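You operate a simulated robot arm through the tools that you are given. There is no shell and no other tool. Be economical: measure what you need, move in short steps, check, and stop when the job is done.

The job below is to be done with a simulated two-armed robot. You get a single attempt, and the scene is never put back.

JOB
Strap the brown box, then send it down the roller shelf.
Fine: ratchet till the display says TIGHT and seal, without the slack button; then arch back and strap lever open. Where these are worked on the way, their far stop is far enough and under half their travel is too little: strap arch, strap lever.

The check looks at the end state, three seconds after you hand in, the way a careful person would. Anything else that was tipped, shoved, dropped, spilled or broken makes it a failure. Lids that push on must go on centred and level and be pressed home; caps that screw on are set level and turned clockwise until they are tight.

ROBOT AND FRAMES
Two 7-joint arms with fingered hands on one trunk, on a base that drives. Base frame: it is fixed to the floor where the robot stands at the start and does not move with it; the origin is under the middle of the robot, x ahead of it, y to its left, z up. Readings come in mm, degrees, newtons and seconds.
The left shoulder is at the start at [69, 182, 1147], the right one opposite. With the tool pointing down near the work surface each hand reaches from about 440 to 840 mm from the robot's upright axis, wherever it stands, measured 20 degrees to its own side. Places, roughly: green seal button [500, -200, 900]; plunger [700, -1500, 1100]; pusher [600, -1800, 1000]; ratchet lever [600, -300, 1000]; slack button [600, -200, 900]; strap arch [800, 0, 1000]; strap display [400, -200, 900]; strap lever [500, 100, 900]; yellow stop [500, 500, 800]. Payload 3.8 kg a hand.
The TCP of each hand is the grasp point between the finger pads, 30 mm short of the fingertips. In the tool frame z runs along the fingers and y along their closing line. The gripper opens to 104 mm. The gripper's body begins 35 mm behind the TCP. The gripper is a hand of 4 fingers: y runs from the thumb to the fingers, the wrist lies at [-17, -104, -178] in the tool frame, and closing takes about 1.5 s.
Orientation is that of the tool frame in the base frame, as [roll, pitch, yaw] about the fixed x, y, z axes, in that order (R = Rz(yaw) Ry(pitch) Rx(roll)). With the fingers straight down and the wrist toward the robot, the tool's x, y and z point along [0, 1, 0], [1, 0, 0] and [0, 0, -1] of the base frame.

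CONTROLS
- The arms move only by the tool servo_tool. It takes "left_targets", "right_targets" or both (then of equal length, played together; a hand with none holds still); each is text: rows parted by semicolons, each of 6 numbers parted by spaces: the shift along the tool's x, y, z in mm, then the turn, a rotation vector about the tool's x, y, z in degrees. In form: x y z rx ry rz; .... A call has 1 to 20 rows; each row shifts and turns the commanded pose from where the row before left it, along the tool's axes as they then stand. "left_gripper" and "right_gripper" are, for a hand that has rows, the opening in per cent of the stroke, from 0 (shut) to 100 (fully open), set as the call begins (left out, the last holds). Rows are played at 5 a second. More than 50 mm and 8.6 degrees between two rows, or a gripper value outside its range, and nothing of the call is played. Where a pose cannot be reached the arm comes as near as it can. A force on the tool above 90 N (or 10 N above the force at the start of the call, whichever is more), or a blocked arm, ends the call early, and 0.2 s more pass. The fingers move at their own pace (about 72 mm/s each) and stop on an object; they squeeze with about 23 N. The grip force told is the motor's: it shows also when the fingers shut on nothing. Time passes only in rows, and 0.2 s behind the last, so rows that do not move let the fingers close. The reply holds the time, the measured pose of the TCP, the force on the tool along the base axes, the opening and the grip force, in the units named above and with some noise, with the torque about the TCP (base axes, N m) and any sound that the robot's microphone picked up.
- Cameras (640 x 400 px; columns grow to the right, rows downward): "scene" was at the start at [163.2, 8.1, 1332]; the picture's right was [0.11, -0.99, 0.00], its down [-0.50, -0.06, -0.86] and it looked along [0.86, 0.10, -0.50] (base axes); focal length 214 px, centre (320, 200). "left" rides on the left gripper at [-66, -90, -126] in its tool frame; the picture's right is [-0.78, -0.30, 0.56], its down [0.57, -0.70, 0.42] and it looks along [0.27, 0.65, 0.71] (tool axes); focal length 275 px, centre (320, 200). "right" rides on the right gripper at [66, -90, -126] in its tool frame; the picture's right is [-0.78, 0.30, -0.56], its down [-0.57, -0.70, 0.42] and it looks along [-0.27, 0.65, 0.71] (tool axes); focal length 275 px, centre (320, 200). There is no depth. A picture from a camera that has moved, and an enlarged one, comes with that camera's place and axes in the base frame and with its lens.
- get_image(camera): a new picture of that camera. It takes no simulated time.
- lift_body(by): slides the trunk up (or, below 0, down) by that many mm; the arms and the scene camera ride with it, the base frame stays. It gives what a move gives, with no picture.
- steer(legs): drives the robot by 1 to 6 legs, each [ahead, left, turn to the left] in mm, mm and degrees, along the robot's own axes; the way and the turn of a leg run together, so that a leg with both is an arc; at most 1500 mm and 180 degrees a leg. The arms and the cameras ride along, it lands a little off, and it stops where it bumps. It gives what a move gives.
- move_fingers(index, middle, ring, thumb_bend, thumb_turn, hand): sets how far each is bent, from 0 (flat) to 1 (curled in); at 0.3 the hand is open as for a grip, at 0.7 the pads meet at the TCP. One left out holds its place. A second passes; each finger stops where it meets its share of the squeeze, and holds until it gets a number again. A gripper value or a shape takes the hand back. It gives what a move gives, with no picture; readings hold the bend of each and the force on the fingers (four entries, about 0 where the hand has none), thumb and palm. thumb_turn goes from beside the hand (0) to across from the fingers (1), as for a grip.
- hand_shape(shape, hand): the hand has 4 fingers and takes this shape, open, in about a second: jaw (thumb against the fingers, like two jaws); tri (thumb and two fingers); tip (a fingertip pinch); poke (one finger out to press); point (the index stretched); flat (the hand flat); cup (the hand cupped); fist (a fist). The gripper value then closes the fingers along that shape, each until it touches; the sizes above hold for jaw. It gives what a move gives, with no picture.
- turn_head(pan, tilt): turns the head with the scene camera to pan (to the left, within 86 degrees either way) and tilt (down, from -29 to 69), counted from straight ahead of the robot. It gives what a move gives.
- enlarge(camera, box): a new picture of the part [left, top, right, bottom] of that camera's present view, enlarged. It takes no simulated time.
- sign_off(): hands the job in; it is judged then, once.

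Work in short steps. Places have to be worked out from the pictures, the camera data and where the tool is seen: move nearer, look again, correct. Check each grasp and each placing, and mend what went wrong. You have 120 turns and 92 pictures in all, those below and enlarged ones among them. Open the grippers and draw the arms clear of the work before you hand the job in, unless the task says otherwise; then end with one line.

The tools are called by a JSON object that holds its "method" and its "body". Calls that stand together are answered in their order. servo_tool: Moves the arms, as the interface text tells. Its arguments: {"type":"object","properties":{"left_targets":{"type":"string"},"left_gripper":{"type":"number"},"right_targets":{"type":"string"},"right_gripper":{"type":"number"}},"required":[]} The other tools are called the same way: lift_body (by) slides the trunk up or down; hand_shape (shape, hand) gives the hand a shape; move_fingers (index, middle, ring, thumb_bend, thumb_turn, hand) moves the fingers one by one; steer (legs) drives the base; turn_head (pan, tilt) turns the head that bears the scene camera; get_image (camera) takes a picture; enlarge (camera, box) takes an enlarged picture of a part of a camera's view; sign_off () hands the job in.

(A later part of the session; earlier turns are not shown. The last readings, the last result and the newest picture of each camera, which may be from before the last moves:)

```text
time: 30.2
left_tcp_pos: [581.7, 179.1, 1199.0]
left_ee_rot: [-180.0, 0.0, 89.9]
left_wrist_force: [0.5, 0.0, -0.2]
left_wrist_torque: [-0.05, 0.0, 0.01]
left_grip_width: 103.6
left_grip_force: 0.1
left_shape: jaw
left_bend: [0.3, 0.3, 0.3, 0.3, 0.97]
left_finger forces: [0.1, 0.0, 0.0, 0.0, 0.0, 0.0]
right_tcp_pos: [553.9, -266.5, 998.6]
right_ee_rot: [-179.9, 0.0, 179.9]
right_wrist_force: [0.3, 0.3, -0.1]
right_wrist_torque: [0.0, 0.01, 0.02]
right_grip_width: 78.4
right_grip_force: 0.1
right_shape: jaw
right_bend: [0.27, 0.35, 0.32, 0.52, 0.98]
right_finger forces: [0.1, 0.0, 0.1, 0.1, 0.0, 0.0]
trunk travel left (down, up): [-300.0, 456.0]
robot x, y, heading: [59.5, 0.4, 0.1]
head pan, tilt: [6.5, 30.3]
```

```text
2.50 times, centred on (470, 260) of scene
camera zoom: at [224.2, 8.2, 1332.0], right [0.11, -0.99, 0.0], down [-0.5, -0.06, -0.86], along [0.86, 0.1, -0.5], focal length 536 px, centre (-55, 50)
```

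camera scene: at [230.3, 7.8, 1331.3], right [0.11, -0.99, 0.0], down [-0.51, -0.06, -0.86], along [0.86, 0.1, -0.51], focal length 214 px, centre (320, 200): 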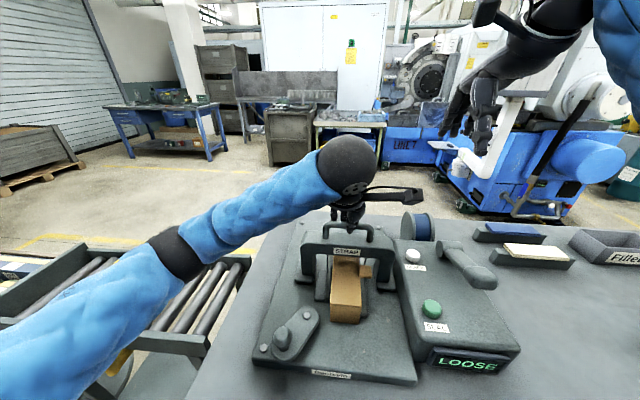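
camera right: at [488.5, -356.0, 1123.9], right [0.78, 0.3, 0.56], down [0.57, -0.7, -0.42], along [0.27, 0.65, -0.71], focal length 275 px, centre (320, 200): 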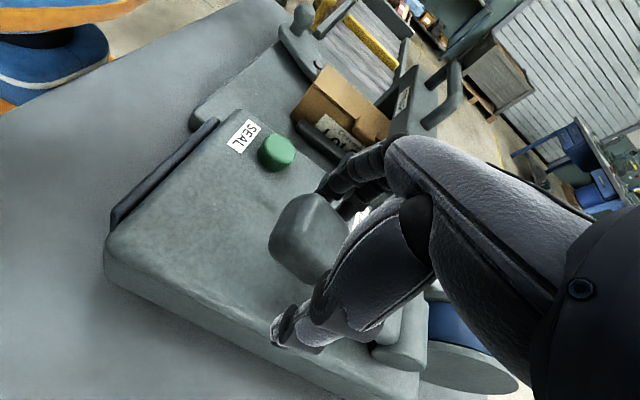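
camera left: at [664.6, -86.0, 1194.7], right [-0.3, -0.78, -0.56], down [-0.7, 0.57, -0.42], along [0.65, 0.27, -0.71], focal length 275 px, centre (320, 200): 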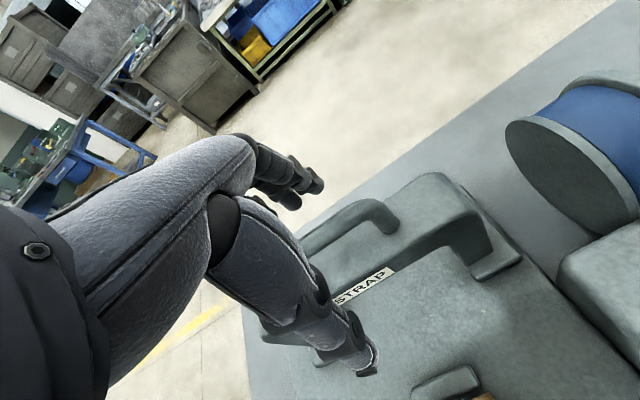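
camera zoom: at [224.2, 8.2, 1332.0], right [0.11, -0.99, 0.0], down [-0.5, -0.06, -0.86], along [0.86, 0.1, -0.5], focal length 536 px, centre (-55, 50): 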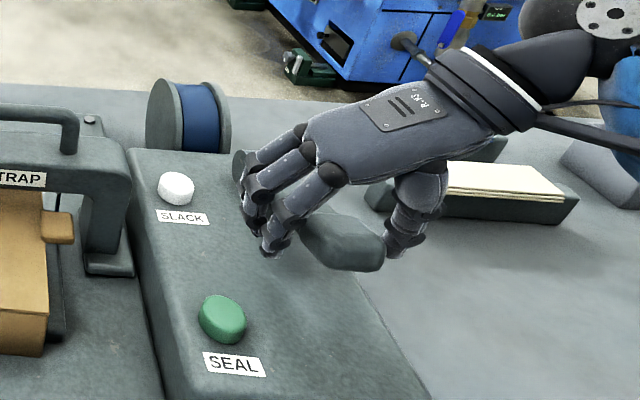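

The handle is between thumb and fingers. I shift 12 mm toward the lever's end, lower slightly and close.

{"method": "servo_tool", "body": {"right_targets": "12 -1 4 0 0 0; 0 0 0 0 0 0; 0 0 0 0 0 0; 0 0 0 0 0 0; 0 0 0 0 0 0; 0 0 0 0 0 0; 0 0 0 0 0 0", "right_gripper": 0}}

{"method": "enlarge", "body": {"camera": "scene", "box": [370, 180, 570, 340]}}

```text
time: 31.8
left_tcp_pos: [581.8, 178.6, 1199.1]
left_ee_rot: [179.9, 0.0, 90.1]
left_wrist_force: [-0.1, -0.2, 0.8]
left_wrist_torque: [-0.03, 0.02, 0.03]
left_grip_width: 103.5
left_grip_force: 0.1
left_shape: jaw
left_bend: [0.3, 0.3, 0.3, 0.3, 0.97]
left_finger forces: [0.0, 0.2, 0.0, 0.0, 0.0, 0.1]
right_tcp_pos: [543.1, -266.9, 995.0]
right_ee_rot: [180.0, -0.1, -180.0]
right_wrist_force: [-1.2, 1.2, -8.0]
right_wrist_torque: [0.02, 0.0, 0.05]
right_grip_width: 38.8
right_grip_force: 23.0
right_shape: jaw
right_bend: [0.74, 0.47, 0.47, 0.73, 1.0]
right_finger forces: [12.7, 6.9, 3.0, 0.0, 20.5, 0.0]
trunk travel left (down, up): [-300.0, 456.0]
robot x, y, heading: [62.9, -2.2, 0.2]
head pan, tilt: [6.5, 30.3]
```

```text
2.50 times, centred on (470, 260) of scene
camera zoom: at [224.5, 7.9, 1331.9], right [0.11, -0.99, 0.0], down [-0.5, -0.06, -0.86], along [0.86, 0.1, -0.5], focal length 536 px, centre (-55, 50)
```

zoom: 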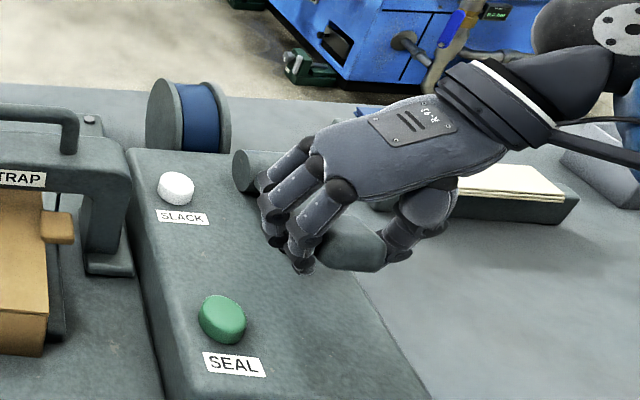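

Gripped. I try raising the lever along an arc around the pivot, first 10°.

{"method": "servo_tool", "body": {"right_targets": "-2 0 -8.5 0 0 0; -2.5 0 -8.5 0 0 0; 0 0 0 0 0 0"}}

```text
time: 32.6
left_tcp_pos: [582.9, 178.5, 1199.3]
left_ee_rot: [-179.9, 0.0, 89.9]
left_wrist_force: [-0.4, -0.6, 0.3]
left_wrist_torque: [0.02, -0.02, 0.01]
left_grip_width: 103.7
left_grip_force: 0.0
left_shape: jaw
left_bend: [0.3, 0.3, 0.3, 0.3, 0.97]
left_finger forces: [0.0, 0.0, 0.0, 0.0, 0.1, 0.1]
right_tcp_pos: [548.3, -266.9, 1009.2]
right_ee_rot: [-179.9, -0.5, -180.0]
right_wrist_force: [-6.7, 2.5, -31.9]
right_wrist_torque: [-0.08, 0.13, 0.14]
right_grip_width: 36.8
right_grip_force: 23.1
right_shape: jaw
right_bend: [0.73, 0.48, 0.47, 0.73, 0.99]
right_finger forces: [13.3, 6.2, 2.7, 0.1, 20.1, 0.0]
trunk travel left (down, up): [-300.0, 456.0]
robot x, y, heading: [59.2, 1.3, -0.1]
head pan, tilt: [6.5, 30.3]
```

It resists about 30 N; I look at whether the lever moves or the grip slips.

{"method": "get_image", "body": {"camera": "right"}}

{"method": "enlarge", "body": {"camera": "scene", "box": [370, 180, 570, 340]}}

```text
60 pictures are left
camera right: at [482.8, -358.1, 1134.6], right [0.78, 0.3, 0.55], down [0.57, -0.7, -0.43], along [0.26, 0.65, -0.72], focal length 275 px, centre (320, 200)
```

right: 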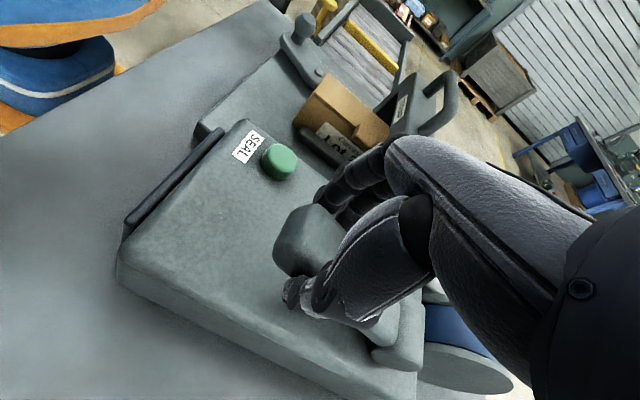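

```text
2.50 times, centred on (470, 260) of scene
camera zoom: at [225.6, 7.0, 1331.7], right [0.11, -0.99, 0.0], down [-0.5, -0.06, -0.86], along [0.86, 0.1, -0.51], focal length 536 px, centre (-55, 50)
```

zoom: 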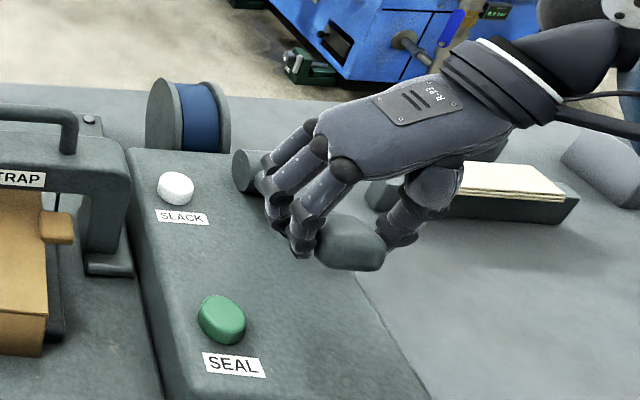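

The lever did not rise—the pads slipped up. I go back down and try pressing it downward.

{"method": "servo_tool", "body": {"right_targets": "2 0 8.5 0 0 0; 2.5 0 8.5 0 0 0; 0 0 6 0 0 0; 0 0 6 0 0 0; 0 0 0 0 0 0"}}

{"method": "enlarge", "body": {"camera": "scene", "box": [370, 180, 570, 340]}}

```text
time: 33.8
left_tcp_pos: [581.0, 179.2, 1201.0]
left_ee_rot: [-180.0, 0.0, 90.0]
left_wrist_force: [-0.5, -0.3, -0.2]
left_wrist_torque: [0.01, -0.04, 0.04]
left_grip_width: 103.8
left_grip_force: 0.0
left_shape: jaw
left_bend: [0.3, 0.3, 0.3, 0.3, 0.97]
left_finger forces: [0.1, 0.0, 0.1, 0.0, 0.1, 0.0]
right_tcp_pos: [542.7, -266.3, 983.1]
right_ee_rot: [180.0, 0.1, 179.9]
right_wrist_force: [1.0, -0.7, 4.8]
right_wrist_torque: [-0.1, -0.36, -0.01]
right_grip_width: 39.3
right_grip_force: 22.7
right_shape: jaw
right_bend: [0.73, 0.47, 0.47, 0.73, 0.99]
right_finger forces: [12.4, 8.7, 3.4, 0.0, 25.1, 0.1]
trunk travel left (down, up): [-300.0, 456.0]
robot x, y, heading: [59.6, -3.2, -0.1]
head pan, tilt: [6.5, 30.3]
```

```text
2.50 times, centred on (470, 260) of scene
camera zoom: at [223.8, 8.1, 1332.1], right [0.11, -0.99, 0.0], down [-0.5, -0.06, -0.86], along [0.86, 0.1, -0.5], focal length 536 px, centre (-55, 50)
```

zoom: 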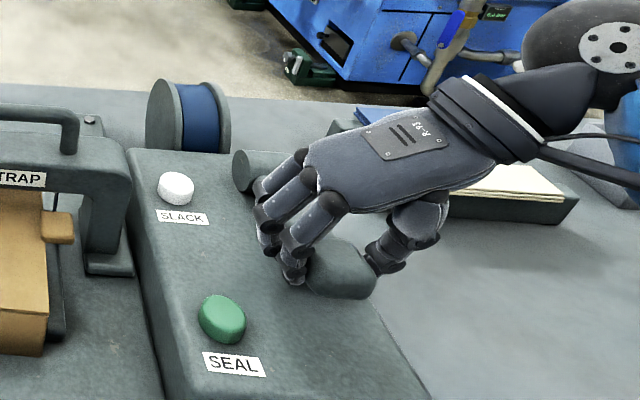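

The lever moved down easily with the hand. I open to see whether it springs back up.

{"method": "servo_tool", "body": {"right_targets": "0 0 0 0 0 0; 0 0 0 0 0 0; 0 0 0 0 0 0; 0 0 0 0 0 0; 0 0 0 0 0 0; 0 0 0 0 0 0", "right_gripper": 75}}

{"method": "enlarge", "body": {"camera": "scene", "box": [370, 220, 570, 380]}}

```text
time: 35.2
left_tcp_pos: [581.5, 179.2, 1199.6]
left_ee_rot: [179.9, 0.0, 89.9]
left_wrist_force: [-0.2, -0.3, -0.5]
left_wrist_torque: [0.0, -0.01, -0.03]
left_grip_width: 103.4
left_grip_force: 0.0
left_shape: jaw
left_bend: [0.3, 0.3, 0.3, 0.3, 0.97]
left_finger forces: [0.0, 0.0, 0.1, 0.0, 0.0, 0.0]
right_tcp_pos: [543.9, -266.0, 983.2]
right_ee_rot: [180.0, -0.1, -180.0]
right_wrist_force: [0.3, -0.3, 0.4]
right_wrist_torque: [-0.04, 0.01, 0.02]
right_grip_width: 77.7
right_grip_force: 0.1
right_shape: jaw
right_bend: [0.27, 0.36, 0.33, 0.52, 0.98]
right_finger forces: [0.1, 0.0, 0.0, 0.1, 0.0, 0.0]
trunk travel left (down, up): [-300.0, 456.0]
robot x, y, heading: [59.8, 1.0, 0.1]
head pan, tilt: [6.5, 30.3]
```

```text
2.50 times, centred on (470, 300) of scene
camera zoom: at [224.2, 8.0, 1332.0], right [0.11, -0.99, 0.0], down [-0.5, -0.06, -0.86], along [0.86, 0.1, -0.5], focal length 536 px, centre (-55, -50)
```

zoom: 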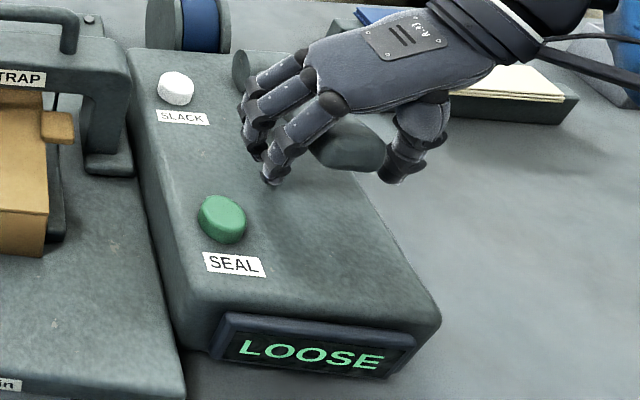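

It is spring-loaded: pump it by pressing down. I raise, close the hand and press with the closed fingertips on the handle's top.

{"method": "servo_tool", "body": {"right_targets": "0 0 -35 0 0 0; 0 0 -35 0 0 0; 0 0 0 0 0 0"}}

{"method": "servo_tool", "body": {"right_targets": "0 0 0 0 0 0; 0 0 0 0 0 0; 0 0 0 0 0 0; 0 0 0 0 0 0; 0 0 0 0 0 0; 0 0 8 0 0 0; 0 0 8 0 0 0", "right_gripper": 0}}

{"method": "enlarge", "body": {"camera": "scene", "box": [370, 180, 570, 340]}}

```text
time: 36.0
left_tcp_pos: [580.9, 177.8, 1199.5]
left_ee_rot: [180.0, 0.0, 90.0]
left_wrist_force: [0.3, -0.3, -0.7]
left_wrist_torque: [0.01, 0.03, 0.02]
left_grip_width: 103.5
left_grip_force: 0.1
left_shape: jaw
left_bend: [0.3, 0.3, 0.3, 0.3, 0.97]
left_finger forces: [0.0, 0.1, 0.0, 0.1, 0.1, 0.0]
right_tcp_pos: [544.7, -266.5, 1050.9]
right_ee_rot: [179.9, -0.1, -180.0]
right_wrist_force: [0.2, 1.1, 1.1]
right_wrist_torque: [-0.01, 0.02, 0.01]
right_grip_width: 77.7
right_grip_force: 0.1
right_shape: jaw
right_bend: [0.27, 0.36, 0.33, 0.52, 0.98]
right_finger forces: [0.0, 0.0, 0.0, 0.0, 0.1, 0.0]
trunk travel left (down, up): [-300.0, 456.0]
robot x, y, heading: [59.9, -2.2, 0.0]
head pan, tilt: [6.5, 30.3]
```

```text
time: 37.6
left_tcp_pos: [581.8, 179.0, 1199.2]
left_ee_rot: [-179.9, 0.0, 89.9]
left_wrist_force: [0.3, 0.9, 0.4]
left_wrist_torque: [-0.02, -0.02, -0.01]
left_grip_width: 103.7
left_grip_force: 0.0
left_shape: jaw
left_bend: [0.3, 0.3, 0.3, 0.3, 0.97]
left_finger forces: [0.0, 0.1, 0.0, 0.0, 0.1, 0.1]
right_tcp_pos: [544.3, -266.0, 1035.8]
right_ee_rot: [180.0, 0.1, -179.9]
right_wrist_force: [0.4, 0.6, 0.9]
right_wrist_torque: [0.0, 0.02, -0.02]
right_grip_width: 0.0
right_grip_force: 22.9
right_shape: jaw
right_bend: [0.7, 0.7, 0.7, 0.48, 1.0]
right_finger forces: [0.1, 0.0, 0.0, 0.0, 0.0, 0.0]
trunk travel left (down, up): [-300.0, 456.0]
robot x, y, heading: [59.9, 2.5, 0.1]
head pan, tilt: [6.5, 30.3]
```

```text
2.50 times, centred on (470, 260) of scene
camera zoom: at [224.1, 8.0, 1332.0], right [0.11, -0.99, 0.0], down [-0.5, -0.06, -0.86], along [0.86, 0.1, -0.5], focal length 536 px, centre (-55, 50)
```

zoom: 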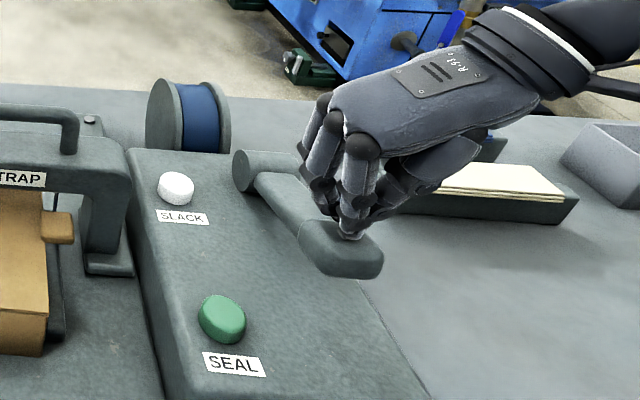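

Fingertips are just above the handle. I press down in steps.

{"method": "servo_tool", "body": {"right_targets": "0 0 8 0 0 0; 0 0 8 0 0 0; 0 0 8 0 0 0; 0 0 8 0 0 0; 0 0 8 0 0 0; 0 0 0 0 0 0"}}

{"method": "enlarge", "body": {"camera": "scene", "box": [370, 220, 570, 380]}}

```text
time: 39.0
left_tcp_pos: [577.9, 180.4, 1202.6]
left_ee_rot: [179.9, 0.1, 89.9]
left_wrist_force: [-0.5, 0.1, -0.1]
left_wrist_torque: [0.0, 0.01, -0.01]
left_grip_width: 103.5
left_grip_force: 0.1
left_shape: jaw
left_bend: [0.3, 0.3, 0.3, 0.3, 0.97]
left_finger forces: [0.1, 0.1, 0.1, 0.0, 0.1, 0.1]
right_tcp_pos: [541.8, -264.8, 1004.4]
right_ee_rot: [179.6, 0.9, 179.8]
right_wrist_force: [2.6, -0.1, 50.8]
right_wrist_torque: [-0.12, 0.19, -0.03]
right_grip_width: 0.0
right_grip_force: 23.4
right_shape: jaw
right_bend: [0.7, 0.7, 0.7, 0.48, 1.0]
right_finger forces: [36.5, 0.1, 0.1, 0.0, 52.6, 0.0]
trunk travel left (down, up): [-300.0, 456.0]
robot x, y, heading: [60.8, -1.3, -0.1]
head pan, tilt: [6.5, 30.3]
```

```text
2.50 times, centred on (470, 300) of scene
camera zoom: at [220.3, 10.0, 1333.0], right [0.11, -0.99, 0.0], down [-0.5, -0.06, -0.86], along [0.86, 0.1, -0.5], focal length 536 px, centre (-55, -50)
```

zoom: 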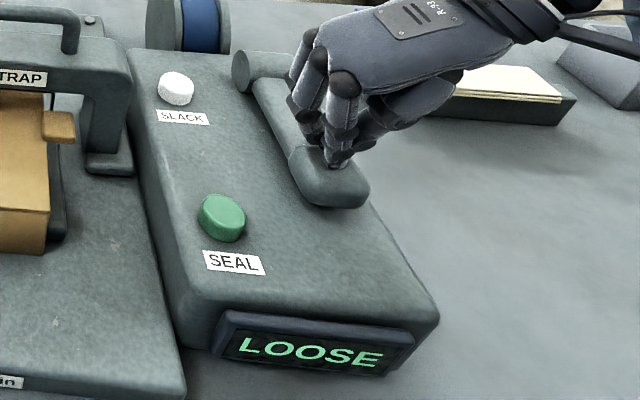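

Lever is at its bottom stop, display still LOOSE. I let it up fully and press once more, then read the display.

{"method": "servo_tool", "body": {"right_targets": "0 0 -20 0 0 0; 0 0 -22 0 0 0; 0 0 0 0 0 0; 0 0 0 0 0 0; 0 0 14 0 0 0; 0 0 14 0 0 0; 0 0 14 0 0 0; 0 0 0 0 0 0"}}

{"method": "enlarge", "body": {"camera": "scene", "box": [370, 220, 570, 380]}}

```text
time: 40.8
left_tcp_pos: [577.7, 181.1, 1200.9]
left_ee_rot: [179.7, 0.1, 90.1]
left_wrist_force: [0.2, 0.7, 0.3]
left_wrist_torque: [0.0, -0.02, -0.01]
left_grip_width: 103.6
left_grip_force: 0.2
left_shape: jaw
left_bend: [0.3, 0.3, 0.3, 0.3, 0.97]
left_finger forces: [0.0, 0.1, 0.0, 0.0, 0.1, 0.0]
right_tcp_pos: [541.0, -265.2, 1003.9]
right_ee_rot: [179.6, 0.9, 179.8]
right_wrist_force: [5.1, -3.6, 48.9]
right_wrist_torque: [-0.29, 0.07, -0.03]
right_grip_width: 0.0
right_grip_force: 23.3
right_shape: jaw
right_bend: [0.7, 0.7, 0.7, 0.48, 1.0]
right_finger forces: [0.1, 0.0, 0.0, 0.1, 57.7, 0.0]
trunk travel left (down, up): [-300.0, 456.0]
robot x, y, heading: [63.2, -4.3, -0.1]
head pan, tilt: [6.5, 30.3]
```

```text
2.50 times, centred on (470, 300) of scene
camera zoom: at [220.6, 9.5, 1333.1], right [0.11, -0.99, 0.0], down [-0.5, -0.06, -0.86], along [0.86, 0.1, -0.5], focal length 536 px, centre (-55, -50)
```

zoom: 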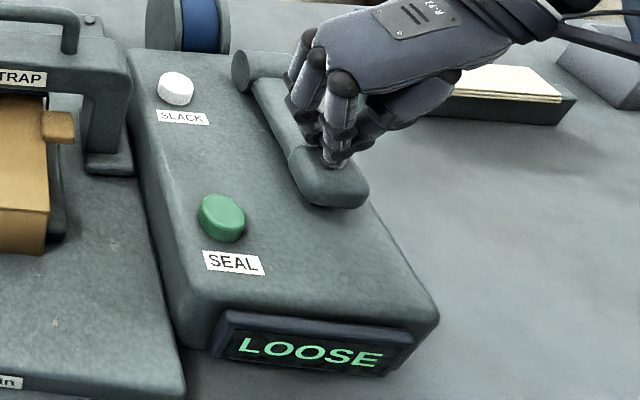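

Still LOOSE. I pump again with a longer dwell at the top.

{"method": "servo_tool", "body": {"right_targets": "0 0 -25 0 0 0; 0 0 -25 0 0 0; 0 0 0 0 0 0; 0 0 0 0 0 0; 0 0 0 0 0 0; 0 0 17 0 0 0; 0 0 17 0 0 0; 0 0 17 0 0 0; 0 0 0 0 0 0"}}

{"method": "enlarge", "body": {"camera": "scene", "box": [300, 200, 560, 380]}}

```text
time: 42.8
left_tcp_pos: [578.6, 179.6, 1202.2]
left_ee_rot: [179.8, 0.1, 89.9]
left_wrist_force: [-0.4, 0.5, -0.2]
left_wrist_torque: [-0.01, -0.02, 0.0]
left_grip_width: 103.8
left_grip_force: 0.0
left_shape: jaw
left_bend: [0.3, 0.3, 0.3, 0.3, 0.97]
left_finger forces: [0.1, 0.0, 0.0, 0.0, 0.0, 0.0]
right_tcp_pos: [543.1, -265.1, 1004.5]
right_ee_rot: [179.7, 1.0, 179.8]
right_wrist_force: [4.6, -5.0, 51.7]
right_wrist_torque: [-0.31, 0.04, -0.04]
right_grip_width: 0.1
right_grip_force: 23.2
right_shape: jaw
right_bend: [0.7, 0.7, 0.7, 0.48, 1.0]
right_finger forces: [0.0, 0.1, 0.0, 0.0, 61.1, 0.0]
trunk travel left (down, up): [-300.0, 456.0]
robot x, y, heading: [61.5, -2.3, 0.1]
head pan, tilt: [6.5, 30.3]
```

```text
2.22 times, centred on (430, 290) of scene
camera zoom: at [220.5, 9.6, 1333.1], right [0.11, -0.99, 0.0], down [-0.5, -0.06, -0.86], along [0.86, 0.1, -0.5], focal length 477 px, centre (76, 0)
```

zoom: 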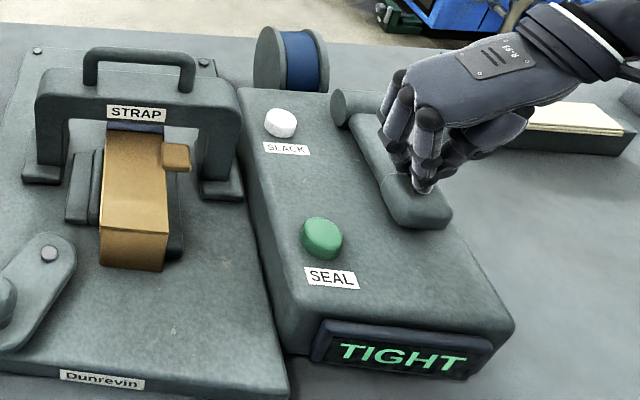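

Display reads TIGHT and a blue strap lies over the box. I lift the hand, shape it to poke, and move toward the green button.

{"method": "servo_tool", "body": {"right_targets": "0 0 -30 0 0 0; 0 0 -35 0 0 0; 0 0 -35 0 0 0; 16 30 -20 0 0 0; 16 30 0 0 0 0; 16 30 0 0 0 0; 0 0 0 0 0 0"}}

{"method": "hand_shape", "body": {"hand": "right", "shape": "poke"}}

{"method": "get_image", "body": {"camera": "right"}}

{"method": "enlarge", "body": {"camera": "scene", "box": [300, 200, 560, 380]}}

```text
time: 44.4
left_tcp_pos: [581.6, 178.5, 1200.5]
left_ee_rot: [179.9, 0.1, 90.0]
left_wrist_force: [0.3, 0.6, 0.7]
left_wrist_torque: [-0.03, 0.02, -0.01]
left_grip_width: 103.9
left_grip_force: 0.1
left_shape: jaw
left_bend: [0.3, 0.3, 0.3, 0.3, 0.97]
left_finger forces: [0.1, 0.0, 0.0, 0.1, 0.1, 0.0]
right_tcp_pos: [493.8, -176.9, 1115.9]
right_ee_rot: [-180.0, -0.2, 179.9]
right_wrist_force: [-0.7, -0.4, -0.2]
right_wrist_torque: [0.02, 0.0, -0.02]
right_grip_width: 0.0
right_grip_force: 22.9
right_shape: jaw
right_bend: [0.7, 0.7, 0.7, 0.48, 1.0]
right_finger forces: [0.0, 0.1, 0.0, 0.1, 0.1, 0.1]
trunk travel left (down, up): [-300.0, 456.0]
robot x, y, heading: [65.6, 1.0, -0.0]
head pan, tilt: [6.5, 30.3]
```

```text
time: 45.3
left_tcp_pos: [580.6, 179.3, 1199.5]
left_ee_rot: [180.0, 0.0, 89.9]
left_wrist_force: [0.0, 0.5, -0.2]
left_wrist_torque: [-0.01, 0.01, -0.01]
left_grip_width: 103.6
left_grip_force: 0.1
left_shape: jaw
left_bend: [0.3, 0.3, 0.3, 0.3, 0.97]
left_finger forces: [0.0, 0.0, 0.1, 0.0, 0.1, 0.0]
right_tcp_pos: [493.8, -175.8, 1116.7]
right_ee_rot: [-179.9, 0.1, 180.0]
right_wrist_force: [0.0, -0.7, -0.4]
right_wrist_torque: [0.02, 0.02, -0.01]
right_grip_width: 0.3
right_grip_force: 0.0
right_shape: poke
right_bend: [0.7, 0.7, 0.99, 1.0, 1.0]
right_finger forces: [0.0, 0.0, 0.1, 0.1, 0.0, 0.0]
trunk travel left (down, up): [-300.0, 456.0]
robot x, y, heading: [60.7, -2.3, 0.0]
head pan, tilt: [6.5, 30.3]
```

```text
52 pictures are left
camera right: at [428.6, -266.9, 1242.0], right [0.78, 0.3, 0.56], down [0.57, -0.7, -0.42], along [0.26, 0.65, -0.71], focal length 275 px, centre (320, 200)
```

right: 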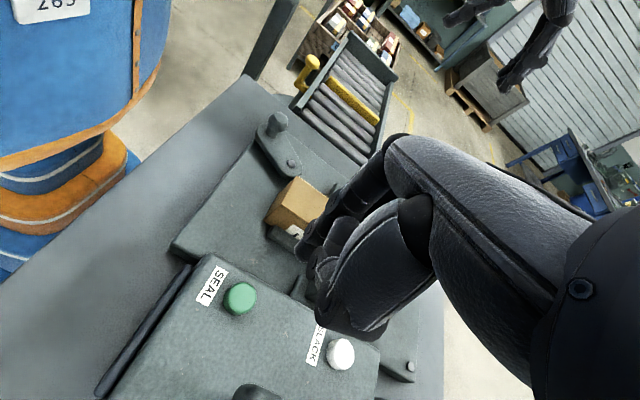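

```text
2.22 times, centred on (430, 290) of scene
camera zoom: at [224.2, 8.0, 1332.0], right [0.11, -0.99, 0.0], down [-0.5, -0.06, -0.86], along [0.86, 0.1, -0.5], focal length 477 px, centre (76, 0)
```

zoom: 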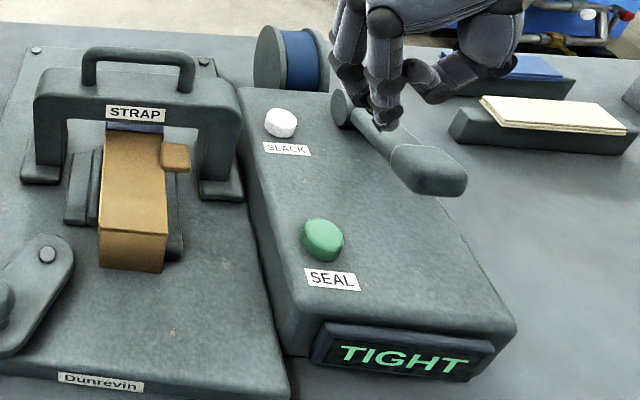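

The fingertip (~[490,−178]) is nearly over the green button (~[494,−174]). I descend most of the way and look.

{"method": "servo_tool", "body": {"right_targets": "0 2 40 0 0 0; 0 0 40 0 0 0; 0 0 18 0 0 0; 0 0 0 0 0 0"}}

{"method": "get_image", "body": {"camera": "right"}}

{"method": "enlarge", "body": {"camera": "scene", "box": [380, 230, 510, 350]}}

```text
time: 46.3
left_tcp_pos: [581.2, 178.9, 1200.6]
left_ee_rot: [-180.0, 0.0, 90.0]
left_wrist_force: [-1.1, -0.3, 0.1]
left_wrist_torque: [0.0, -0.01, 0.0]
left_grip_width: 103.8
left_grip_force: 0.0
left_shape: jaw
left_bend: [0.3, 0.3, 0.3, 0.3, 0.97]
left_finger forces: [0.0, 0.0, 0.0, 0.1, 0.0, 0.0]
right_tcp_pos: [494.2, -173.6, 1019.4]
right_ee_rot: [180.0, 0.0, 180.0]
right_wrist_force: [0.3, -0.3, 0.2]
right_wrist_torque: [0.01, -0.01, 0.01]
right_grip_width: 0.0
right_grip_force: 0.1
right_shape: poke
right_bend: [0.7, 0.7, 0.99, 1.0, 1.0]
right_finger forces: [0.0, 0.0, 0.0, 0.0, 0.1, 0.1]
trunk travel left (down, up): [-300.0, 456.0]
robot x, y, heading: [61.8, -0.6, -0.1]
head pan, tilt: [6.5, 30.3]
```

```text
50 pictures are left
camera right: at [428.0, -264.4, 1144.0], right [0.78, 0.3, 0.56], down [0.57, -0.7, -0.42], along [0.26, 0.65, -0.71], focal length 275 px, centre (320, 200)
```

right: 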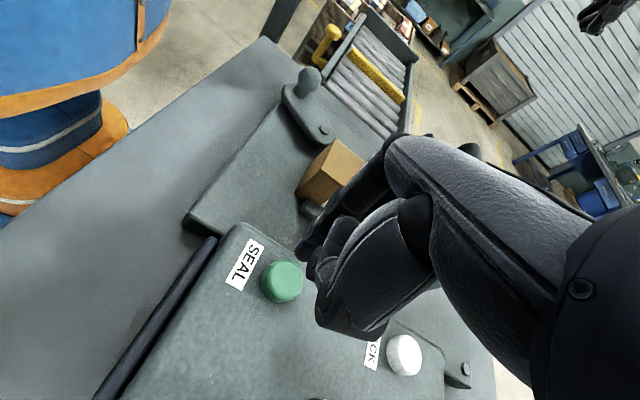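

```text
3.33 times, centred on (445, 290) of scene
camera zoom: at [224.1, 8.1, 1332.0], right [0.11, -0.99, 0.0], down [-0.5, -0.06, -0.86], along [0.86, 0.1, -0.5], focal length 715 px, centre (-97, -100)
```

zoom: 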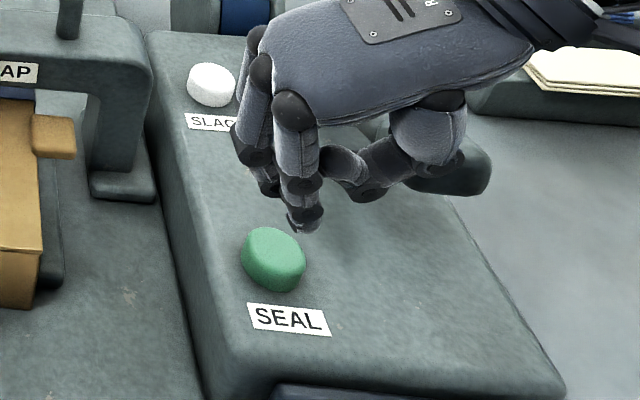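

The index tip is ~30 mm above the button, a few mm off; I correct and press gently.

{"method": "servo_tool", "body": {"right_targets": "-4 3 12 0 0 0; 0 0 10 0 0 0; 0 0 5 0 0 0; 0 0 5 0 0 0; 0 0 5 0 0 0; 0 0 0 0 0 0"}}

{"method": "enlarge", "body": {"camera": "scene", "box": [380, 230, 520, 370]}}

```text
time: 47.7
left_tcp_pos: [582.2, 178.5, 1200.6]
left_ee_rot: [179.9, 0.0, 90.0]
left_wrist_force: [-0.9, -0.7, -0.1]
left_wrist_torque: [0.01, 0.0, -0.01]
left_grip_width: 103.6
left_grip_force: 0.1
left_shape: jaw
left_bend: [0.3, 0.3, 0.3, 0.3, 0.97]
left_finger forces: [0.0, 0.0, 0.1, 0.0, 0.1, 0.0]
right_tcp_pos: [499.4, -172.1, 980.1]
right_ee_rot: [-179.9, 0.0, -180.0]
right_wrist_force: [0.4, 0.4, 1.7]
right_wrist_torque: [-0.02, 0.01, 0.0]
right_grip_width: 0.0
right_grip_force: 0.0
right_shape: poke
right_bend: [0.7, 0.7, 0.99, 1.0, 1.0]
right_finger forces: [0.0, 1.2, 0.0, 0.1, 0.1, 0.2]
trunk travel left (down, up): [-300.0, 456.0]
robot x, y, heading: [62.3, -0.7, -0.1]
head pan, tilt: [6.5, 30.3]
```

```text
2.86 times, centred on (450, 300) of scene
camera zoom: at [224.1, 8.0, 1332.0], right [0.11, -0.99, 0.0], down [-0.5, -0.06, -0.86], along [0.86, 0.1, -0.5], focal length 613 px, centre (-51, -86)
```

zoom: 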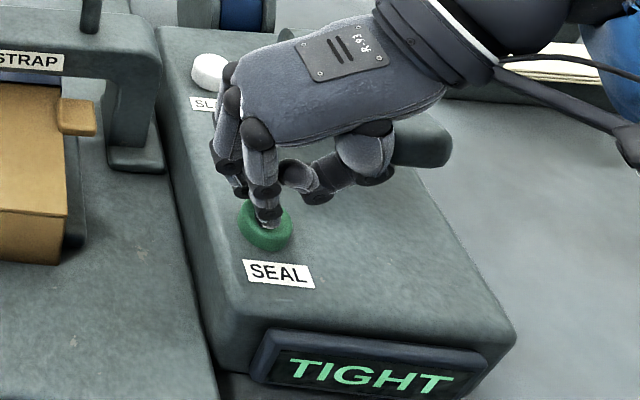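

Contact has just begun. I press further.

{"method": "servo_tool", "body": {"right_targets": "0 0 4 0 0 0; 0 0 4 0 0 0; 0 0 3 0 0 0; 0 0 0 0 0 0"}}

{"method": "enlarge", "body": {"camera": "scene", "box": [380, 230, 520, 370]}}

```text
time: 48.7
left_tcp_pos: [580.4, 180.4, 1200.6]
left_ee_rot: [180.0, 0.1, 90.1]
left_wrist_force: [-0.3, 0.9, 0.1]
left_wrist_torque: [-0.01, 0.01, 0.02]
left_grip_width: 103.7
left_grip_force: 0.1
left_shape: jaw
left_bend: [0.3, 0.3, 0.3, 0.3, 0.97]
left_finger forces: [0.0, 0.0, 0.1, 0.1, 0.1, 0.0]
right_tcp_pos: [498.6, -169.6, 972.1]
right_ee_rot: [179.7, 0.2, -179.9]
right_wrist_force: [6.7, 3.4, 27.7]
right_wrist_torque: [0.01, -0.32, 0.09]
right_grip_width: 0.2
right_grip_force: 0.0
right_shape: poke
right_bend: [0.7, 0.7, 0.99, 1.0, 1.0]
right_finger forces: [3.5, 23.8, 0.1, 0.0, 0.0, 0.0]
trunk travel left (down, up): [-300.0, 456.0]
robot x, y, heading: [58.2, 2.3, -0.2]
head pan, tilt: [6.5, 30.3]
heard: click
```

```text
2.86 times, centred on (450, 300) of scene
camera zoom: at [223.0, 9.2, 1332.4], right [0.11, -0.99, 0.0], down [-0.5, -0.06, -0.86], along [0.86, 0.1, -0.5], focal length 613 px, centre (-51, -86)
```

zoom: 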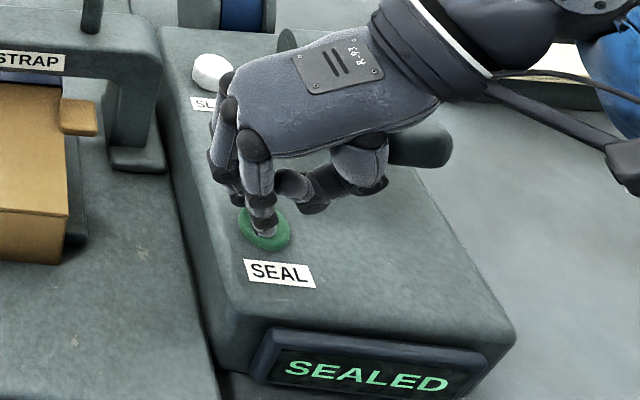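

SEALED. I raise the right hand away to the right, and bring the left hand back over the arch handle at ~[583,−12].

{"method": "servo_tool", "body": {"right_targets": "0 0 -40 0 0 0; 0 0 -45 0 0 0; 0 0 -45 0 0 0; 0 0 -45 0 0 0; 0 0 -45 0 0 0; 0 -45 0 0 0 0; 0 -45 0 0 0 0; 0 0 0 0 0 0"}}

{"method": "servo_tool", "body": {"left_targets": "-45 0 0 0 0 0; -48 0 0 0 0 0; -48 0 0 0 0 0; -50 2 0 0 0 0; 0 0 45 0 0 0; 0 0 45 0 0 0; 0 0 35 0 0 0; 0 0 17 0 0 0; 0 0 0 0 0 0"}}

{"method": "enlarge", "body": {"camera": "scene", "box": [240, 160, 460, 340]}}

```text
time: 50.5
left_tcp_pos: [582.6, 179.6, 1199.4]
left_ee_rot: [-179.8, 0.0, 89.9]
left_wrist_force: [-0.7, 0.3, -0.6]
left_wrist_torque: [0.05, 0.04, 0.0]
left_grip_width: 103.5
left_grip_force: 0.0
left_shape: jaw
left_bend: [0.3, 0.3, 0.3, 0.3, 0.97]
left_finger forces: [0.1, 0.0, 0.0, 0.0, 0.1, 0.0]
right_tcp_pos: [499.1, -263.0, 1187.9]
right_ee_rot: [180.0, -0.1, -179.9]
right_wrist_force: [0.8, 0.0, -0.2]
right_wrist_torque: [0.02, -0.01, -0.01]
right_grip_width: 0.1
right_grip_force: 0.0
right_shape: poke
right_bend: [0.7, 0.7, 0.99, 1.0, 1.0]
right_finger forces: [0.0, 0.1, 0.1, 0.1, 0.0, 0.1]
trunk travel left (down, up): [-300.0, 456.0]
robot x, y, heading: [61.1, 4.6, 0.2]
head pan, tilt: [6.5, 30.3]
```

```text
time: 52.5
left_tcp_pos: [584.3, -12.8, 1054.7]
left_ee_rot: [-179.9, 0.0, 90.0]
left_wrist_force: [-0.4, 0.9, 0.7]
left_wrist_torque: [0.02, -0.01, 0.01]
left_grip_width: 103.7
left_grip_force: 0.0
left_shape: jaw
left_bend: [0.3, 0.3, 0.3, 0.3, 0.97]
left_finger forces: [0.0, 0.0, 0.0, 0.0, 0.1, 0.0]
right_tcp_pos: [498.0, -262.8, 1190.2]
right_ee_rot: [-180.0, 0.1, 179.9]
right_wrist_force: [-0.1, 0.1, 0.7]
right_wrist_torque: [0.03, -0.03, -0.01]
right_grip_width: 0.2
right_grip_force: 0.1
right_shape: poke
right_bend: [0.7, 0.7, 0.99, 1.0, 1.0]
right_finger forces: [0.0, 0.0, 0.0, 0.1, 0.0, 0.0]
trunk travel left (down, up): [-300.0, 456.0]
robot x, y, heading: [61.5, -1.0, -0.0]
head pan, tilt: [6.5, 30.3]
```

```text
2.22 times, centred on (350, 250) of scene
camera zoom: at [224.2, 8.0, 1332.0], right [0.11, -0.99, 0.0], down [-0.5, -0.06, -0.86], along [0.86, 0.1, -0.5], focal length 477 px, centre (253, 89)
```

zoom: 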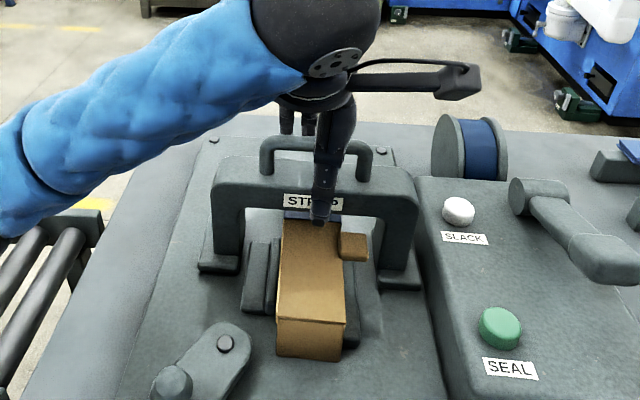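

Positioned as before. I close on the handle and push the arch back.

{"method": "servo_tool", "body": {"left_targets": "0 0 0 0 0 0; 0 0 0 0 0 0; 0 0 0 0 0 0; 0 0 0 0 0 0; 0 0 0 0 0 0; 0 0 0 0 0 0; 0 0 0 0 0 0; 0 15 0 0 0 0; 0 20 0 0 0 0; 0 20 0 0 0 0; 0 20 0 0 0 0; 0 20 0 0 0 0; 0 20 0 0 0 0; 0 20 0 0 0 0; 0 15 0 0 0 0; 0 10 0 0 0 0; 0 0 0 0 0 0", "left_gripper": 0}}

{"method": "enlarge", "body": {"camera": "scene", "box": [240, 130, 500, 340]}}

```text
time: 56.1
left_tcp_pos: [745.5, -11.9, 1055.4]
left_ee_rot: [-180.0, 0.1, 90.1]
left_wrist_force: [1.4, -0.9, -0.5]
left_wrist_torque: [0.01, -0.04, -0.12]
left_grip_width: 23.2
left_grip_force: 22.6
left_shape: jaw
left_bend: [0.73, 0.41, 0.38, 0.53, 1.0]
left_finger forces: [10.4, 3.9, 3.4, 0.0, 15.1, 0.1]
right_tcp_pos: [498.2, -262.5, 1189.4]
right_ee_rot: [-180.0, -0.1, -180.0]
right_wrist_force: [-0.2, -0.4, 0.3]
right_wrist_torque: [0.0, 0.02, -0.02]
right_grip_width: 0.0
right_grip_force: 0.0
right_shape: poke
right_bend: [0.7, 0.7, 0.99, 1.0, 1.0]
right_finger forces: [0.0, 0.1, 0.1, 0.1, 0.0, 0.1]
trunk travel left (down, up): [-300.0, 456.0]
robot x, y, heading: [63.4, 0.7, 0.3]
head pan, tilt: [6.5, 30.3]
```

```text
1.90 times, centred on (370, 235) of scene
camera zoom: at [224.5, 7.7, 1331.9], right [0.11, -0.99, 0.0], down [-0.5, -0.06, -0.86], along [0.86, 0.1, -0.5], focal length 408 px, centre (225, 133)
```

zoom: 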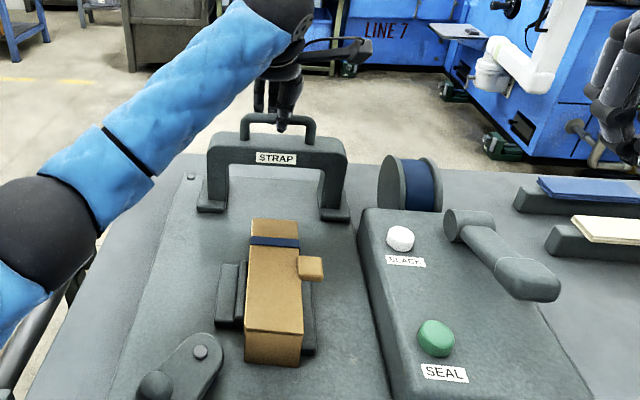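

The strap stays on the box. I push the arch to its back stop.

{"method": "servo_tool", "body": {"left_targets": "0 8 0 0 0 0; 0 8 0 0 0 0; 0 6 0 0 0 0; 0 0 0 0 0 0"}}

```text
time: 57.1
left_tcp_pos: [761.7, -14.4, 1059.3]
left_ee_rot: [179.7, 0.0, 89.8]
left_wrist_force: [-27.7, -1.3, 10.0]
left_wrist_torque: [-0.04, 0.52, 0.02]
left_grip_width: 15.6
left_grip_force: 23.2
left_shape: jaw
left_bend: [0.74, 0.44, 0.4, 0.47, 1.0]
left_finger forces: [1.8, 0.0, 0.0, 0.0, 28.4, 0.1]
right_tcp_pos: [493.0, -263.0, 1192.6]
right_ee_rot: [-180.0, 0.2, 179.9]
right_wrist_force: [-0.4, -1.1, 1.2]
right_wrist_torque: [-0.01, 0.01, 0.0]
right_grip_width: 0.1
right_grip_force: 0.1
right_shape: poke
right_bend: [0.7, 0.7, 0.99, 1.0, 1.0]
right_finger forces: [0.0, 0.0, 0.0, 0.0, 0.0, 0.0]
trunk travel left (down, up): [-300.0, 456.0]
robot x, y, heading: [59.7, -0.9, 0.0]
head pan, tilt: [6.5, 30.3]
```

Back stop reached. I release, raise the left hand, retreat over toward the knob, and drive back 60 mm.

{"method": "servo_tool", "body": {"left_targets": "0 -5 0 0 0 0; 0 0 0 0 0 0; 0 0 0 0 0 0; 0 0 0 0 0 0; 0 0 0 0 0 0; 0 0 0 0 0 0; 0 0 -25 0 0 0; 0 0 -40 0 0 0; 0 0 -40 0 0 0; 0 -45 -10 0 0 0; 15 -45 0 0 0 0; 20 -45 0 0 0 0; 20 -45 0 0 0 0; 20 -45 0 0 0 0; 20 -45 0 0 0 0; 0 0 0 0 0 0", "left_gripper": 100}}

{"method": "steer", "body": {"legs": [[-60, 0, 0]]}}

```text
time: 60.5
left_tcp_pos: [490.8, 82.5, 1171.4]
left_ee_rot: [-179.9, -0.1, 90.0]
left_wrist_force: [-0.7, -0.2, -0.6]
left_wrist_torque: [-0.02, 0.03, 0.02]
left_grip_width: 103.8
left_grip_force: 0.0
left_shape: jaw
left_bend: [0.3, 0.3, 0.3, 0.3, 0.97]
left_finger forces: [0.1, 0.0, 0.0, 0.0, 0.0, 0.0]
right_tcp_pos: [499.6, -262.8, 1188.3]
right_ee_rot: [-179.9, -0.1, 179.9]
right_wrist_force: [-0.6, -0.9, 0.2]
right_wrist_torque: [0.01, 0.02, -0.02]
right_grip_width: 0.0
right_grip_force: 0.0
right_shape: poke
right_bend: [0.7, 0.7, 0.99, 1.0, 1.0]
right_finger forces: [0.0, 0.0, 0.0, 0.0, 0.0, 0.0]
trunk travel left (down, up): [-300.0, 456.0]
robot x, y, heading: [60.4, 1.4, -0.0]
head pan, tilt: [6.5, 30.3]
```

```text
time: 61.4
left_tcp_pos: [427.5, 81.8, 1172.6]
left_ee_rot: [179.9, 0.0, 89.9]
left_wrist_force: [-0.6, 0.2, -0.5]
left_wrist_torque: [-0.02, -0.05, 0.0]
left_grip_width: 103.9
left_grip_force: 0.0
left_shape: jaw
left_bend: [0.3, 0.3, 0.3, 0.3, 0.97]
left_finger forces: [0.0, 0.0, 0.0, 0.1, 0.1, 0.0]
right_tcp_pos: [435.1, -263.0, 1189.7]
right_ee_rot: [179.9, 0.0, 179.9]
right_wrist_force: [-1.1, 0.2, 0.2]
right_wrist_torque: [0.0, -0.05, -0.04]
right_grip_width: 0.0
right_grip_force: 0.0
right_shape: poke
right_bend: [0.7, 0.7, 0.99, 1.0, 1.0]
right_finger forces: [0.0, 0.1, 0.0, 0.0, 0.0, 0.1]
trunk travel left (down, up): [-300.0, 456.0]
robot x, y, heading: [-1.0, 0.1, 0.1]
head pan, tilt: [6.5, 30.3]
```

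I go down onto the knob at [420,88] and look.

{"method": "servo_tool", "body": {"left_targets": "6 -7 45 0 0 0; 0 0 45 0 0 0; 0 0 45 0 0 0; 0 0 45 0 0 0; 0 0 30 0 0 0; 0 0 24 0 0 0; 0 0 0 0 0 0"}}

{"method": "get_image", "body": {"camera": "left"}}

```text
time: 63.0
left_tcp_pos: [422.8, 87.8, 937.5]
left_ee_rot: [179.9, 0.0, 89.9]
left_wrist_force: [0.3, 0.2, 0.5]
left_wrist_torque: [0.0, 0.02, 0.03]
left_grip_width: 103.7
left_grip_force: 0.1
left_shape: jaw
left_bend: [0.3, 0.3, 0.3, 0.3, 0.97]
left_finger forces: [0.0, 0.1, 0.0, 0.0, 0.0, 0.1]
right_tcp_pos: [437.9, -263.7, 1189.7]
right_ee_rot: [179.9, 0.0, 179.8]
right_wrist_force: [-0.3, 0.1, 0.7]
right_wrist_torque: [0.01, 0.01, 0.0]
right_grip_width: 0.0
right_grip_force: 0.1
right_shape: poke
right_bend: [0.7, 0.7, 0.99, 1.0, 1.0]
right_finger forces: [0.0, 0.0, 0.0, 0.0, 0.0, 0.0]
trunk travel left (down, up): [-300.0, 456.0]
robot x, y, heading: [0.3, -2.0, -0.3]
head pan, tilt: [6.5, 30.3]
```

```text
44 pictures are left
camera left: at [333.3, 21.2, 1061.0], right [-0.3, -0.78, -0.56], down [-0.7, 0.57, -0.42], along [0.65, 0.26, -0.71], focal length 275 px, centre (320, 200)
```

left: 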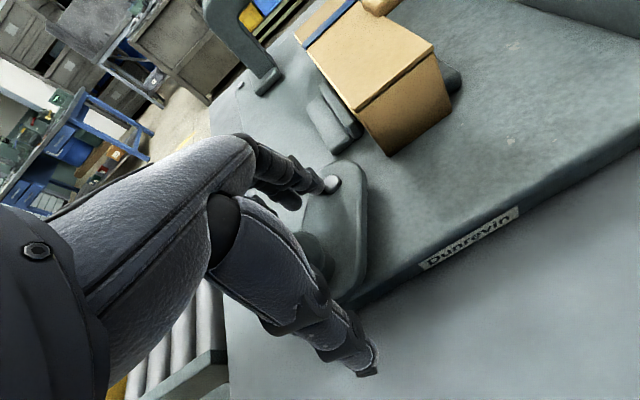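

Same pose as before. I grip the knob and swing it back along the arc to its open stop.

{"method": "servo_tool", "body": {"left_targets": "0 0 0 0 0 0; 0 0 0 0 0 0; 0 0 0 0 0 0; 0 0 0 0 0 0; 0 0 0 0 0 0; 0 0 0 0 0 0; 0 0 0 0 0 0; 7.5 4 0 0 0 0; 9 6.3 0 0 0 0; 7.8 7.8 0 0 0 0; 6.3 9 0 0 0 0; 4.6 10 0 0 0 0; 3 10.5 0 0 0 0; 1 11 0 0 0 0; 0 0 0 0 0 0", "left_gripper": 0}}

{"method": "get_image", "body": {"camera": "left"}}

```text
time: 66.2
left_tcp_pos: [478.4, 122.7, 939.1]
left_ee_rot: [180.0, 0.1, 89.4]
left_wrist_force: [-22.8, -24.3, 6.5]
left_wrist_torque: [-0.29, 0.06, -0.2]
left_grip_width: 12.8
left_grip_force: 22.8
left_shape: jaw
left_bend: [0.75, 0.59, 0.55, 0.74, 0.95]
left_finger forces: [0.0, 6.8, 0.1, 0.1, 33.9, 0.0]
right_tcp_pos: [433.6, -265.7, 1190.9]
right_ee_rot: [179.8, 0.1, 179.9]
right_wrist_force: [-0.1, 0.1, -0.5]
right_wrist_torque: [-0.01, -0.05, 0.0]
right_grip_width: 0.0
right_grip_force: 0.1
right_shape: poke
right_bend: [0.7, 0.7, 0.99, 1.0, 1.0]
right_finger forces: [0.0, 0.0, 0.1, 0.0, 0.0, 0.1]
trunk travel left (down, up): [-300.0, 456.0]
robot x, y, heading: [-0.5, -0.0, -0.2]
head pan, tilt: [6.5, 30.3]
```

```text
43 pictures are left
camera left: at [387.3, 56.5, 1062.7], right [-0.3, -0.77, -0.56], down [-0.7, 0.58, -0.43], along [0.65, 0.26, -0.71], focal length 275 px, centre (320, 200)
```

left: 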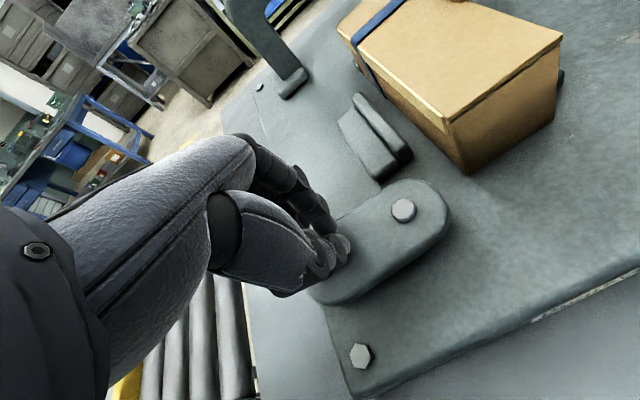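

The lever is at its open stop and the jaw is off the box. I release, raise the hand and look at the roller shelf.

{"method": "servo_tool", "body": {"left_targets": "-1 -3 0 0 0 0; 0 0 0 0 0 0; 0 0 0 0 0 0; 0 0 0 0 0 0; 0 0 0 0 0 0; 0 0 0 0 0 0; 0 0 -40 0 0 0; 0 0 -45 0 0 0; 0 0 -45 0 0 0; 0 0 -45 0 0 0; 0 0 -45 0 0 0; 45 0 0 0 0 0; 45 0 0 0 0 0; 45 0 0 0 0 0; 45 0 0 0 0 0; 0 0 0 0 0 0", "left_gripper": 100}}

{"method": "turn_head", "body": {"pan": 35, "tilt": 42}}

{"method": "get_image", "body": {"camera": "left"}}

{"method": "get_image", "body": {"camera": "scene"}}

```text
time: 69.6
left_tcp_pos: [478.8, 304.2, 1159.8]
left_ee_rot: [-179.9, 0.0, 89.9]
left_wrist_force: [0.4, 0.0, -0.5]
left_wrist_torque: [0.01, 0.0, -0.01]
left_grip_width: 103.7
left_grip_force: 0.1
left_shape: jaw
left_bend: [0.3, 0.3, 0.3, 0.3, 0.97]
left_finger forces: [0.0, 0.1, 0.0, 0.0, 0.0, 0.1]
right_tcp_pos: [438.7, -263.2, 1189.4]
right_ee_rot: [-180.0, -0.2, 179.9]
right_wrist_force: [0.5, -0.1, 0.9]
right_wrist_torque: [0.01, -0.01, -0.01]
right_grip_width: 0.0
right_grip_force: 0.1
right_shape: poke
right_bend: [0.7, 0.7, 0.99, 1.0, 1.0]
right_finger forces: [0.0, 0.0, 0.0, 0.0, 0.0, 0.0]
trunk travel left (down, up): [-300.0, 456.0]
robot x, y, heading: [2.0, 4.3, 0.2]
head pan, tilt: [6.5, 30.3]
```

```text
time: 70.6
left_tcp_pos: [479.0, 305.0, 1159.8]
left_ee_rot: [180.0, 0.0, 89.9]
left_wrist_force: [-0.4, 0.1, 0.0]
left_wrist_torque: [0.02, 0.01, -0.01]
left_grip_width: 103.7
left_grip_force: 0.0
left_shape: jaw
left_bend: [0.3, 0.3, 0.3, 0.3, 0.97]
left_finger forces: [0.0, 0.0, 0.1, 0.0, 0.0, 0.0]
right_tcp_pos: [437.0, -262.0, 1191.0]
right_ee_rot: [180.0, -0.1, 179.9]
right_wrist_force: [-0.1, -0.3, -0.1]
right_wrist_torque: [-0.01, -0.02, -0.01]
right_grip_width: 0.2
right_grip_force: 0.1
right_shape: poke
right_bend: [0.7, 0.7, 0.99, 1.0, 1.0]
right_finger forces: [0.1, 0.0, 0.0, 0.0, 0.0, 0.0]
trunk travel left (down, up): [-300.0, 456.0]
robot x, y, heading: [-0.6, 0.1, 0.2]
head pan, tilt: [35.0, 42.0]
```

```text
42 pictures are left
camera left: at [389.1, 237.5, 1283.6], right [-0.3, -0.78, -0.56], down [-0.7, 0.57, -0.42], along [0.65, 0.26, -0.71], focal length 275 px, centre (320, 200)
```

left: 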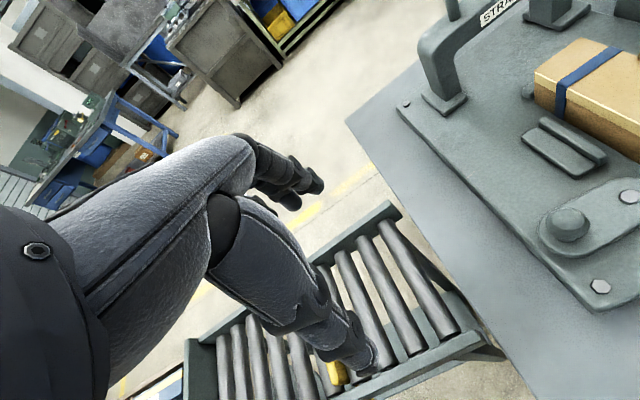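

```text
41 pictures are left
camera scene: at [142.8, 45.7, 1314.2], right [0.57, -0.82, 0.0], down [-0.55, -0.38, -0.74], along [0.61, 0.42, -0.67], focal length 214 px, centre (320, 200)
```

scene: 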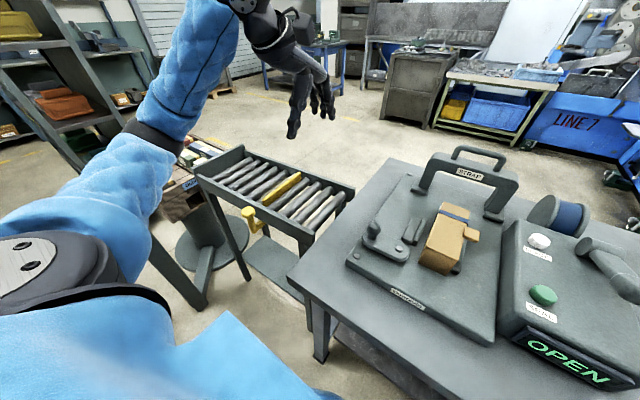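

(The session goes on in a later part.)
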